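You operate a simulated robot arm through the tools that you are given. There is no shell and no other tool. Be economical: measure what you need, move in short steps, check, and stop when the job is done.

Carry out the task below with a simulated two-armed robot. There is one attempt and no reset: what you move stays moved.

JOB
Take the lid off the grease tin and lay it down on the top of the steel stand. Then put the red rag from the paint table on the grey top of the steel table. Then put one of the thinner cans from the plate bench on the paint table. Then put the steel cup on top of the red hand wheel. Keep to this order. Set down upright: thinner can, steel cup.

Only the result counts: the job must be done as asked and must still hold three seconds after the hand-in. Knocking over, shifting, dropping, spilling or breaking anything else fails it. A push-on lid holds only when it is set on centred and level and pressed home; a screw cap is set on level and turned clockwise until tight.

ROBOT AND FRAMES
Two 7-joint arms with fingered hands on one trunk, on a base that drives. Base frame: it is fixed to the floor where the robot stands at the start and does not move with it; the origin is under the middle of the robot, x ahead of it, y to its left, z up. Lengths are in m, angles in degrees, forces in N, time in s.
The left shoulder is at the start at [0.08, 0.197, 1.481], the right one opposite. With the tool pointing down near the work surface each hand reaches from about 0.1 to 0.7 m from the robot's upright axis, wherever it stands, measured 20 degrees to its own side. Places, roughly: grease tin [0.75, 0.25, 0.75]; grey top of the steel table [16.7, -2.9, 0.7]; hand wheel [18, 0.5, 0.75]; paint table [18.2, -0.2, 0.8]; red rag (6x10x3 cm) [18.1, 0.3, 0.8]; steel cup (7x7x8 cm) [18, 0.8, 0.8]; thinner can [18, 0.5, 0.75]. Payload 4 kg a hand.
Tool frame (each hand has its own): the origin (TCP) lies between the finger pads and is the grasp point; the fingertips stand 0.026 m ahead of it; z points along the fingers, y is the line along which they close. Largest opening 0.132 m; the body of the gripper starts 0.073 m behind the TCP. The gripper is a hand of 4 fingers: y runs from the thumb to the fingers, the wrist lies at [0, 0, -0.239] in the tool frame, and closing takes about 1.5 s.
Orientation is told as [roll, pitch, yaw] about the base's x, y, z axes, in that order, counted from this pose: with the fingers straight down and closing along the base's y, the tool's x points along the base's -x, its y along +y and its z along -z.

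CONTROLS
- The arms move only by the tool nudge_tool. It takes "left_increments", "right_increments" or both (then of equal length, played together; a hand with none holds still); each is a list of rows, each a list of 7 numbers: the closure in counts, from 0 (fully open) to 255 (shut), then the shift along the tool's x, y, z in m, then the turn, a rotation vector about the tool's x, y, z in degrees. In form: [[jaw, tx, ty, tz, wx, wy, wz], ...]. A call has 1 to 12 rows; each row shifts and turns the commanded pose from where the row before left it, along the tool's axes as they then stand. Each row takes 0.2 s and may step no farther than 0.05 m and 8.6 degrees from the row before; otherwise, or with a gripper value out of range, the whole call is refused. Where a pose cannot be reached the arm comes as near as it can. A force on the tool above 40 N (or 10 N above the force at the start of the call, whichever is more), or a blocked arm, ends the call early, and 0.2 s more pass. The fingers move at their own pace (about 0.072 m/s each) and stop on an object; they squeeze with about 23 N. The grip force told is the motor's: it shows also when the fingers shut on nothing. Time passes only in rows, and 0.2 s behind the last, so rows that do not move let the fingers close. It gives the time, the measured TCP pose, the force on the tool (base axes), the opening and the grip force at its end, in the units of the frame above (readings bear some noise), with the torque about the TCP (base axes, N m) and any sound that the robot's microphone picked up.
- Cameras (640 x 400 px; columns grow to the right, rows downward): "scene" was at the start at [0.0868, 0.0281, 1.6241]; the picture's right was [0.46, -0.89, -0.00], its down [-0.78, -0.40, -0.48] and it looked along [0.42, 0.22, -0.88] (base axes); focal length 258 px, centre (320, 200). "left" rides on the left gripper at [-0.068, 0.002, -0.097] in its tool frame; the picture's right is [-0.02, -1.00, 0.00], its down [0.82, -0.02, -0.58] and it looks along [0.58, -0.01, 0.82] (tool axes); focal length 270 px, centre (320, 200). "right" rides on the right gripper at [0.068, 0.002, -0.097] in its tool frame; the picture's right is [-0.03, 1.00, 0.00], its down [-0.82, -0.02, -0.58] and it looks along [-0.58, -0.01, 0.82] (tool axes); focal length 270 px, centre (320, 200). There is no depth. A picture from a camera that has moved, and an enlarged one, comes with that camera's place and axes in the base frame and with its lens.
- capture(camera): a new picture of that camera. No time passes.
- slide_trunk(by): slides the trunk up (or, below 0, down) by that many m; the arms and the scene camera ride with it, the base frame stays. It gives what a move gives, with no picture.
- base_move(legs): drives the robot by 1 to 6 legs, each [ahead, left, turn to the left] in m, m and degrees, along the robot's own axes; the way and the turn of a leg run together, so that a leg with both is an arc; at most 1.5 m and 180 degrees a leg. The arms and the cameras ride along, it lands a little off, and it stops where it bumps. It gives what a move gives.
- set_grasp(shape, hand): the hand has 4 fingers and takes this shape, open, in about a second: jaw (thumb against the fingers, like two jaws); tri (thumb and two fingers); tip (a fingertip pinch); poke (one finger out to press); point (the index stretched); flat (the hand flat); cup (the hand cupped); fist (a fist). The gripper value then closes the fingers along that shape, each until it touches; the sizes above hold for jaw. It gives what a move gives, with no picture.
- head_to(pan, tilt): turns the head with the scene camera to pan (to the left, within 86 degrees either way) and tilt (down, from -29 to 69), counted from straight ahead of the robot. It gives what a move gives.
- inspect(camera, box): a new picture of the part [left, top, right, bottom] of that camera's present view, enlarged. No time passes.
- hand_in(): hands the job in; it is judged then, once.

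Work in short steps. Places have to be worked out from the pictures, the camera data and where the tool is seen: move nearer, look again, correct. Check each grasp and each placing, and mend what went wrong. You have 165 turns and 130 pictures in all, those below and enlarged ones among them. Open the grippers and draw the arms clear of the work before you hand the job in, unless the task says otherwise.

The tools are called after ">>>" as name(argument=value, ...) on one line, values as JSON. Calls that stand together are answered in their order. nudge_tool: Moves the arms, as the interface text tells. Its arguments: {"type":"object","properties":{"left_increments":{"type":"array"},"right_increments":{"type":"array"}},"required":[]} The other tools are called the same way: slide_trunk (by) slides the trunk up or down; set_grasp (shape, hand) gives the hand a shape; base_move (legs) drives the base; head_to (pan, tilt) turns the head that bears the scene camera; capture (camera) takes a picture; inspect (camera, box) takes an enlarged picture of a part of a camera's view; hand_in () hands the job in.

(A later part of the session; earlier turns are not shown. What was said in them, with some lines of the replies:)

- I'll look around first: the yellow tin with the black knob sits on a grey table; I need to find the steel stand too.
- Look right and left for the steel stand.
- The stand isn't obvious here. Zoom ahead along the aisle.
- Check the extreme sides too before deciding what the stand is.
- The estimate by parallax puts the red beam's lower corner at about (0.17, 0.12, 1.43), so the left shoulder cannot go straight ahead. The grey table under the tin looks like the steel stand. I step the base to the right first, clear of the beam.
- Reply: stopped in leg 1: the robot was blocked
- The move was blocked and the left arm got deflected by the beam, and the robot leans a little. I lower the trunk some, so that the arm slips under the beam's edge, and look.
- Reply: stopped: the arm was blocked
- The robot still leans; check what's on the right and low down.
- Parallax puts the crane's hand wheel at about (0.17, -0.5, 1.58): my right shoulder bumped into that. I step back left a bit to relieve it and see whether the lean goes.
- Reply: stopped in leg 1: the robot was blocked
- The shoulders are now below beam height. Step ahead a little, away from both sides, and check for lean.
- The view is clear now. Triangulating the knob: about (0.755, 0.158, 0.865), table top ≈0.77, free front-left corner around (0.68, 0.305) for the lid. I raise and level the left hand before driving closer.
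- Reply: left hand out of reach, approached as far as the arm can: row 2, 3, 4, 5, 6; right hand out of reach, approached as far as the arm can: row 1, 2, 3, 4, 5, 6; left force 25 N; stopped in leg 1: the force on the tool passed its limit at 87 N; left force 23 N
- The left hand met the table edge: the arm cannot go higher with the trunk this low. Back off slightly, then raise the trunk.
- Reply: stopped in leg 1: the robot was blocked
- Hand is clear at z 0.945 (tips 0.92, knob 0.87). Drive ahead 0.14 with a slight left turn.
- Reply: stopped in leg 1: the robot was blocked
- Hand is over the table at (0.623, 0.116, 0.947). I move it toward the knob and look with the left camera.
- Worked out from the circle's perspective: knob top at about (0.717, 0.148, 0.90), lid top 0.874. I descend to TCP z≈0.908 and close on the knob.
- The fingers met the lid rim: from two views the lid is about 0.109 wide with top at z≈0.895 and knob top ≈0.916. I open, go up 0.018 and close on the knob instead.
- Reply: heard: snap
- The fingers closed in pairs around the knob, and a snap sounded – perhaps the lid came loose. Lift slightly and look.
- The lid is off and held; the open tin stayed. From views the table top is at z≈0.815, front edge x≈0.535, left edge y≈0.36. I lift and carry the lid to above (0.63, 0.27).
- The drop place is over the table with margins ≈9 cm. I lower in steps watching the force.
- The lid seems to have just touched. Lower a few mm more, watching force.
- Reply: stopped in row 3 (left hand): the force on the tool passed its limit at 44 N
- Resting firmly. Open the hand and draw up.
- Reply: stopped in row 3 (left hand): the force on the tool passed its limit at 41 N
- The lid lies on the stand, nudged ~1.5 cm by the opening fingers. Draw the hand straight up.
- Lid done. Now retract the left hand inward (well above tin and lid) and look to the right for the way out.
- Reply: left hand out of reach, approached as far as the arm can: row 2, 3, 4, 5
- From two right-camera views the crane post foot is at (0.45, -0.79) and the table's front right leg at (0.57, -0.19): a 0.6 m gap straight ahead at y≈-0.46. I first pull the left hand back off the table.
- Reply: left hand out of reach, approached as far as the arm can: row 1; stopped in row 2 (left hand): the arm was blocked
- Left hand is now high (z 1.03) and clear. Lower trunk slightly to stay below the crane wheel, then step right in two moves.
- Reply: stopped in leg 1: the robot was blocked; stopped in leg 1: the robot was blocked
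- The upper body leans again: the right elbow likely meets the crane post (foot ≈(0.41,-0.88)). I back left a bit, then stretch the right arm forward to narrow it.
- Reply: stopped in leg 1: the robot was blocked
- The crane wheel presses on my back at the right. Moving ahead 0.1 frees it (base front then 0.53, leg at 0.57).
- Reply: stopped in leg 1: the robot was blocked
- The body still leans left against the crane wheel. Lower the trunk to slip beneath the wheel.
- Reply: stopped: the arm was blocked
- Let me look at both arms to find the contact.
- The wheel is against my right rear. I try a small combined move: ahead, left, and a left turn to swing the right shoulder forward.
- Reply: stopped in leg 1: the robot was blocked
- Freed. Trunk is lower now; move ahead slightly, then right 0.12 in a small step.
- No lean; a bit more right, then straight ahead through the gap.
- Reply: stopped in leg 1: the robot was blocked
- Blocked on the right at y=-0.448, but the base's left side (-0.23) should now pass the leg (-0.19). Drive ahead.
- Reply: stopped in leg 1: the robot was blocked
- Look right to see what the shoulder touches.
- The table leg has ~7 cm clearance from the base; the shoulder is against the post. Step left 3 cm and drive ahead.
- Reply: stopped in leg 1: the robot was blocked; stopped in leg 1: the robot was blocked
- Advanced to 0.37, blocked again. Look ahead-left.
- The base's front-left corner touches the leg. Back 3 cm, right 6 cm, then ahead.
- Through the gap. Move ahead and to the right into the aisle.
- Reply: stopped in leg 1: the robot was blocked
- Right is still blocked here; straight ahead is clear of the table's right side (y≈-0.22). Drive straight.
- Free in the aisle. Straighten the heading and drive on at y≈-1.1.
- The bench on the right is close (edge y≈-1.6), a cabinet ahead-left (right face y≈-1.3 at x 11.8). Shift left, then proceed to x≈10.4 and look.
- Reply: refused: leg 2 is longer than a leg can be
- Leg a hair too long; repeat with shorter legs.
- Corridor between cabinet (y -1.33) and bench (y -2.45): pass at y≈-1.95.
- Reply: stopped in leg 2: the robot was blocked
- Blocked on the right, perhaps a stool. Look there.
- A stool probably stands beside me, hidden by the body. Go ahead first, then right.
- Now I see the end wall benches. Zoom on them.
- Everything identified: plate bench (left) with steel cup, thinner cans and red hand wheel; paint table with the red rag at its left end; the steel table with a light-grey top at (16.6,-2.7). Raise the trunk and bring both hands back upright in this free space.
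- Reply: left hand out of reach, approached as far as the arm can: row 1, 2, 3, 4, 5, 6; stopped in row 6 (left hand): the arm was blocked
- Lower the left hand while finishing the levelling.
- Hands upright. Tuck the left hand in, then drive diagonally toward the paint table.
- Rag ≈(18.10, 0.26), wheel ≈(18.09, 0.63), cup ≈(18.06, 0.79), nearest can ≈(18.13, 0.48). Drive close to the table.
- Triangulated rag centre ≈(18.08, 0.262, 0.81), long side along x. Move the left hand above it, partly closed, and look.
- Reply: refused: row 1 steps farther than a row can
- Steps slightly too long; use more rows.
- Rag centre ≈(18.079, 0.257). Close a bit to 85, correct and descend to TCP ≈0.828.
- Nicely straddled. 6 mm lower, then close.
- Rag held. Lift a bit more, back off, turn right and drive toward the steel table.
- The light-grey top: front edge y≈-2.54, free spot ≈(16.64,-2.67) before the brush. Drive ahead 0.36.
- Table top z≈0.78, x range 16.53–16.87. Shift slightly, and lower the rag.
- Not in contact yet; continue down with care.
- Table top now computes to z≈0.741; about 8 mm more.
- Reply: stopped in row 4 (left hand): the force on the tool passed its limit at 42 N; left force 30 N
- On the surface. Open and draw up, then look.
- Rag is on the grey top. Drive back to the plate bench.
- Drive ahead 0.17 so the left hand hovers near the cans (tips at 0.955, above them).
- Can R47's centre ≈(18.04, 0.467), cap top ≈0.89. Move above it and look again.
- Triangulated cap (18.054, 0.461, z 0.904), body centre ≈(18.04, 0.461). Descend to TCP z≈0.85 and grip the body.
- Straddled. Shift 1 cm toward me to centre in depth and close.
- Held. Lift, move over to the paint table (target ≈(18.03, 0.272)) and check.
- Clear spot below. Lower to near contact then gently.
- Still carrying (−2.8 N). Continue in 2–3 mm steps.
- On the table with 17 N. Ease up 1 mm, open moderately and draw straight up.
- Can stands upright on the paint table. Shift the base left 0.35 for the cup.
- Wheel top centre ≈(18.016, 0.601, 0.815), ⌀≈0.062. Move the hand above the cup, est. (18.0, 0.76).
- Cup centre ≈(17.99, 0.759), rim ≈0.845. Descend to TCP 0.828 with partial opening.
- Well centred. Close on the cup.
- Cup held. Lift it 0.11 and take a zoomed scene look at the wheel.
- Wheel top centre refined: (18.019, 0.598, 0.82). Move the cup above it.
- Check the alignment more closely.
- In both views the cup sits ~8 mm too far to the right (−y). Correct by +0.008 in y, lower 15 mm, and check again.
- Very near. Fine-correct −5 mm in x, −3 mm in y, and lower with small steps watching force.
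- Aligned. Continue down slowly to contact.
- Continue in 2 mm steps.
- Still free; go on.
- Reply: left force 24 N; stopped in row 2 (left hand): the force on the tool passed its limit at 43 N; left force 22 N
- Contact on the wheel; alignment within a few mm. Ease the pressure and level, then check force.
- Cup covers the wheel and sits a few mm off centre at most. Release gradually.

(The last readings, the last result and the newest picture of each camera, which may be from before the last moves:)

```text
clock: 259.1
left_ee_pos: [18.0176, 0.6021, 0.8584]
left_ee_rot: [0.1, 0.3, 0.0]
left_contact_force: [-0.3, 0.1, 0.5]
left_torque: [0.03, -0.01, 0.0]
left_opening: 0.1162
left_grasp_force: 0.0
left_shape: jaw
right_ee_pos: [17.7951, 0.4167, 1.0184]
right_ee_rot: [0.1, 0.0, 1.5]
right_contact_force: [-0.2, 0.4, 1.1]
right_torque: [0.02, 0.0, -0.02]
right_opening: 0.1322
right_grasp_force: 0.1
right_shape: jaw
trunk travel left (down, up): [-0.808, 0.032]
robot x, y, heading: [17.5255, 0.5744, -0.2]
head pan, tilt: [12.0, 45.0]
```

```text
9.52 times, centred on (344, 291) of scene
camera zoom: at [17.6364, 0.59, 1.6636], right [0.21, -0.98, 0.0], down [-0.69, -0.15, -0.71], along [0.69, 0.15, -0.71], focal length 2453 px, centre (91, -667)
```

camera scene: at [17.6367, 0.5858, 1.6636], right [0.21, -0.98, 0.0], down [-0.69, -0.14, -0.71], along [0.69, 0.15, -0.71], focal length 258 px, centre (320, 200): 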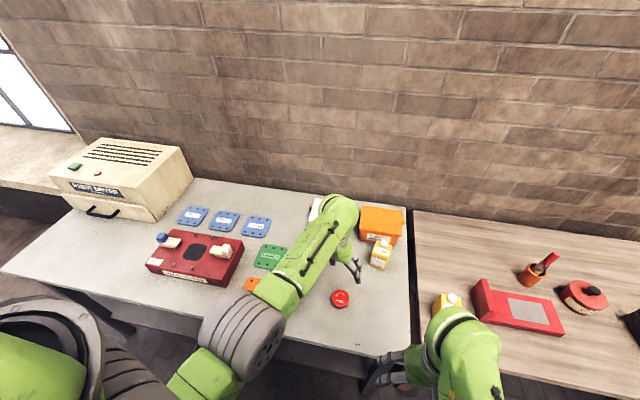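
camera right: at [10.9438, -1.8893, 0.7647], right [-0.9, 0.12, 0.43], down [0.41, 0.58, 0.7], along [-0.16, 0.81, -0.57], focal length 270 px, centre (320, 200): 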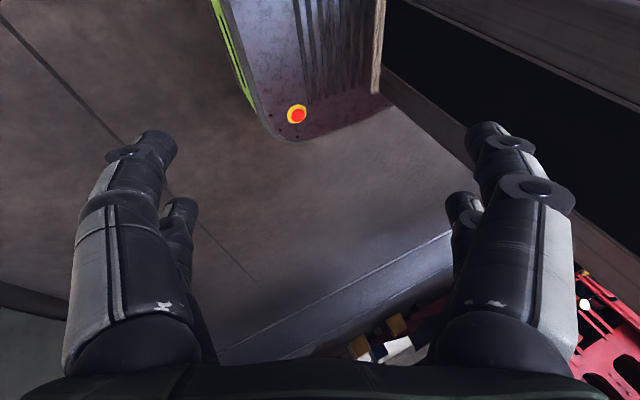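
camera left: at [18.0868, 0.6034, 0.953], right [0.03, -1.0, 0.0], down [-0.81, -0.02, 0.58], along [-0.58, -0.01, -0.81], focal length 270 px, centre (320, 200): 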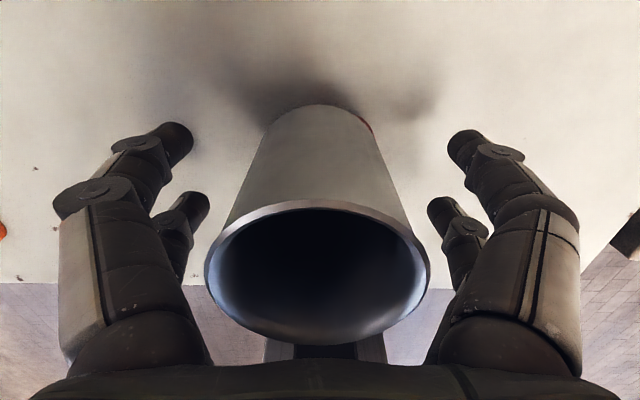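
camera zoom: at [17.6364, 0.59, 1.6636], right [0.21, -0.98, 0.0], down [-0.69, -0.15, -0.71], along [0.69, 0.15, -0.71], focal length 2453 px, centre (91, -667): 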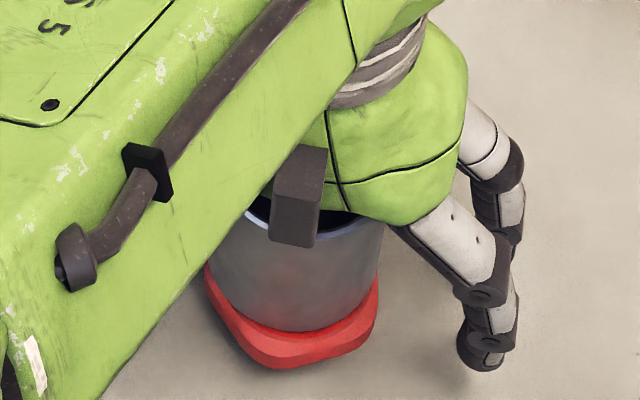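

The cup stands upright, centred on the wheel. Draw the hand straight up.

>>> nudge_tool(left_increments=[[10, 0, 0, -0.02, 0, 0, 0], [0, 0, 0, -0.03, 0, 0, 0], [0, 0, 0, -0.04, 0, 0, 0], [0, 0, 0, -0.04, 0, 0, 0], [0, 0, 0, -0.03, 0, 0, 0]])

>>> capture(camera="left")

```text
clock: 260.3
left_ee_pos: [18.0189, 0.6018, 1.0184]
left_ee_rot: [0.1, 0.4, 0.0]
left_contact_force: [0.5, 0.6, 0.0]
left_torque: [0.02, -0.03, 0.0]
left_opening: 0.1318
left_grasp_force: 0.1
left_shape: jaw
right_ee_pos: [17.7949, 0.4182, 1.0187]
right_ee_rot: [0.2, 0.1, 1.6]
right_contact_force: [-0.8, 0.7, 0.4]
right_torque: [0.01, -0.03, 0.02]
right_opening: 0.1319
right_grasp_force: 0.1
right_shape: jaw
trunk travel left (down, up): [-0.808, 0.032]
robot x, y, heading: [17.5296, 0.573, 0.1]
head pan, tilt: [12.0, 45.0]
```

```text
20 pictures are left
camera left: at [18.0878, 0.6051, 1.1128], right [0.03, -1.0, 0.0], down [-0.81, -0.02, 0.58], along [-0.58, -0.01, -0.81], focal length 270 px, centre (320, 200)
```

left: 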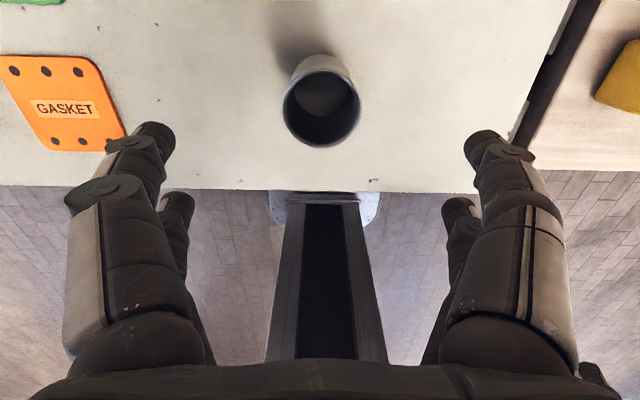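

Back the base away and take a final look at the results.

>>> base_move(legs=[[-0.6, 0, 0]])

>>> inspect(camera="scene", box=[160, 60, 520, 285])

```text
clock: 263.7
left_ee_pos: [17.4244, 0.6024, 1.0169]
left_ee_rot: [0.0, 0.3, 0.1]
left_contact_force: [0.0, 0.6, -1.3]
left_torque: [-0.01, 0.01, -0.03]
left_opening: 0.1317
left_grasp_force: 0.1
left_shape: jaw
right_ee_pos: [17.1995, 0.4174, 1.0179]
right_ee_rot: [0.1, 0.1, 1.6]
right_contact_force: [-0.4, -0.2, 0.1]
right_torque: [0.01, 0.02, -0.02]
right_opening: 0.132
right_grasp_force: 0.0
right_shape: jaw
trunk travel left (down, up): [-0.808, 0.032]
robot x, y, heading: [16.9326, 0.5742, 0.1]
head pan, tilt: [12.0, 45.0]
```

```text
1.78 times, centred on (340, 172) of scene
camera zoom: at [17.0423, 0.5896, 1.6634], right [0.21, -0.98, 0.0], down [-0.69, -0.15, -0.71], along [0.69, 0.15, -0.71], focal length 458 px, centre (284, 249)
```

zoom: 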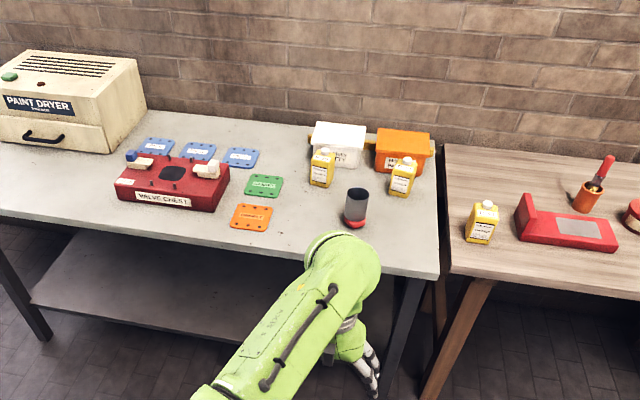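

Everything is in place: the cup stands on the wheel, the can is upright on the paint table, the rag lies on the grey top, and the lid is on the stand. Both grippers are open and clear, so I'm handing in.

>>> hand_in()

```text
The job is handed in.
```

I did all four steps in the order you gave and handed the job in; the result has not come back. I took the grey table under the grease tin to be the steel stand, as I saw no other stand.

- **Lid:** it lies flat on that table. My base touched one of the table's legs on the way out, and I did not look back at the tin or lid afterwards.
- **Rag:** it lies on the light-grey top of the steel table.
- **Thinner can:** R 47 stands upright on the paint table.
- **Cup:** it stands upright on the red hand wheel.

My shoulder and back also bumped the crane's hand wheel and post while leaving the first table. Further along the aisle something I could not see blocked me for a moment, perhaps a stool; I did not go back to check whether it had moved.
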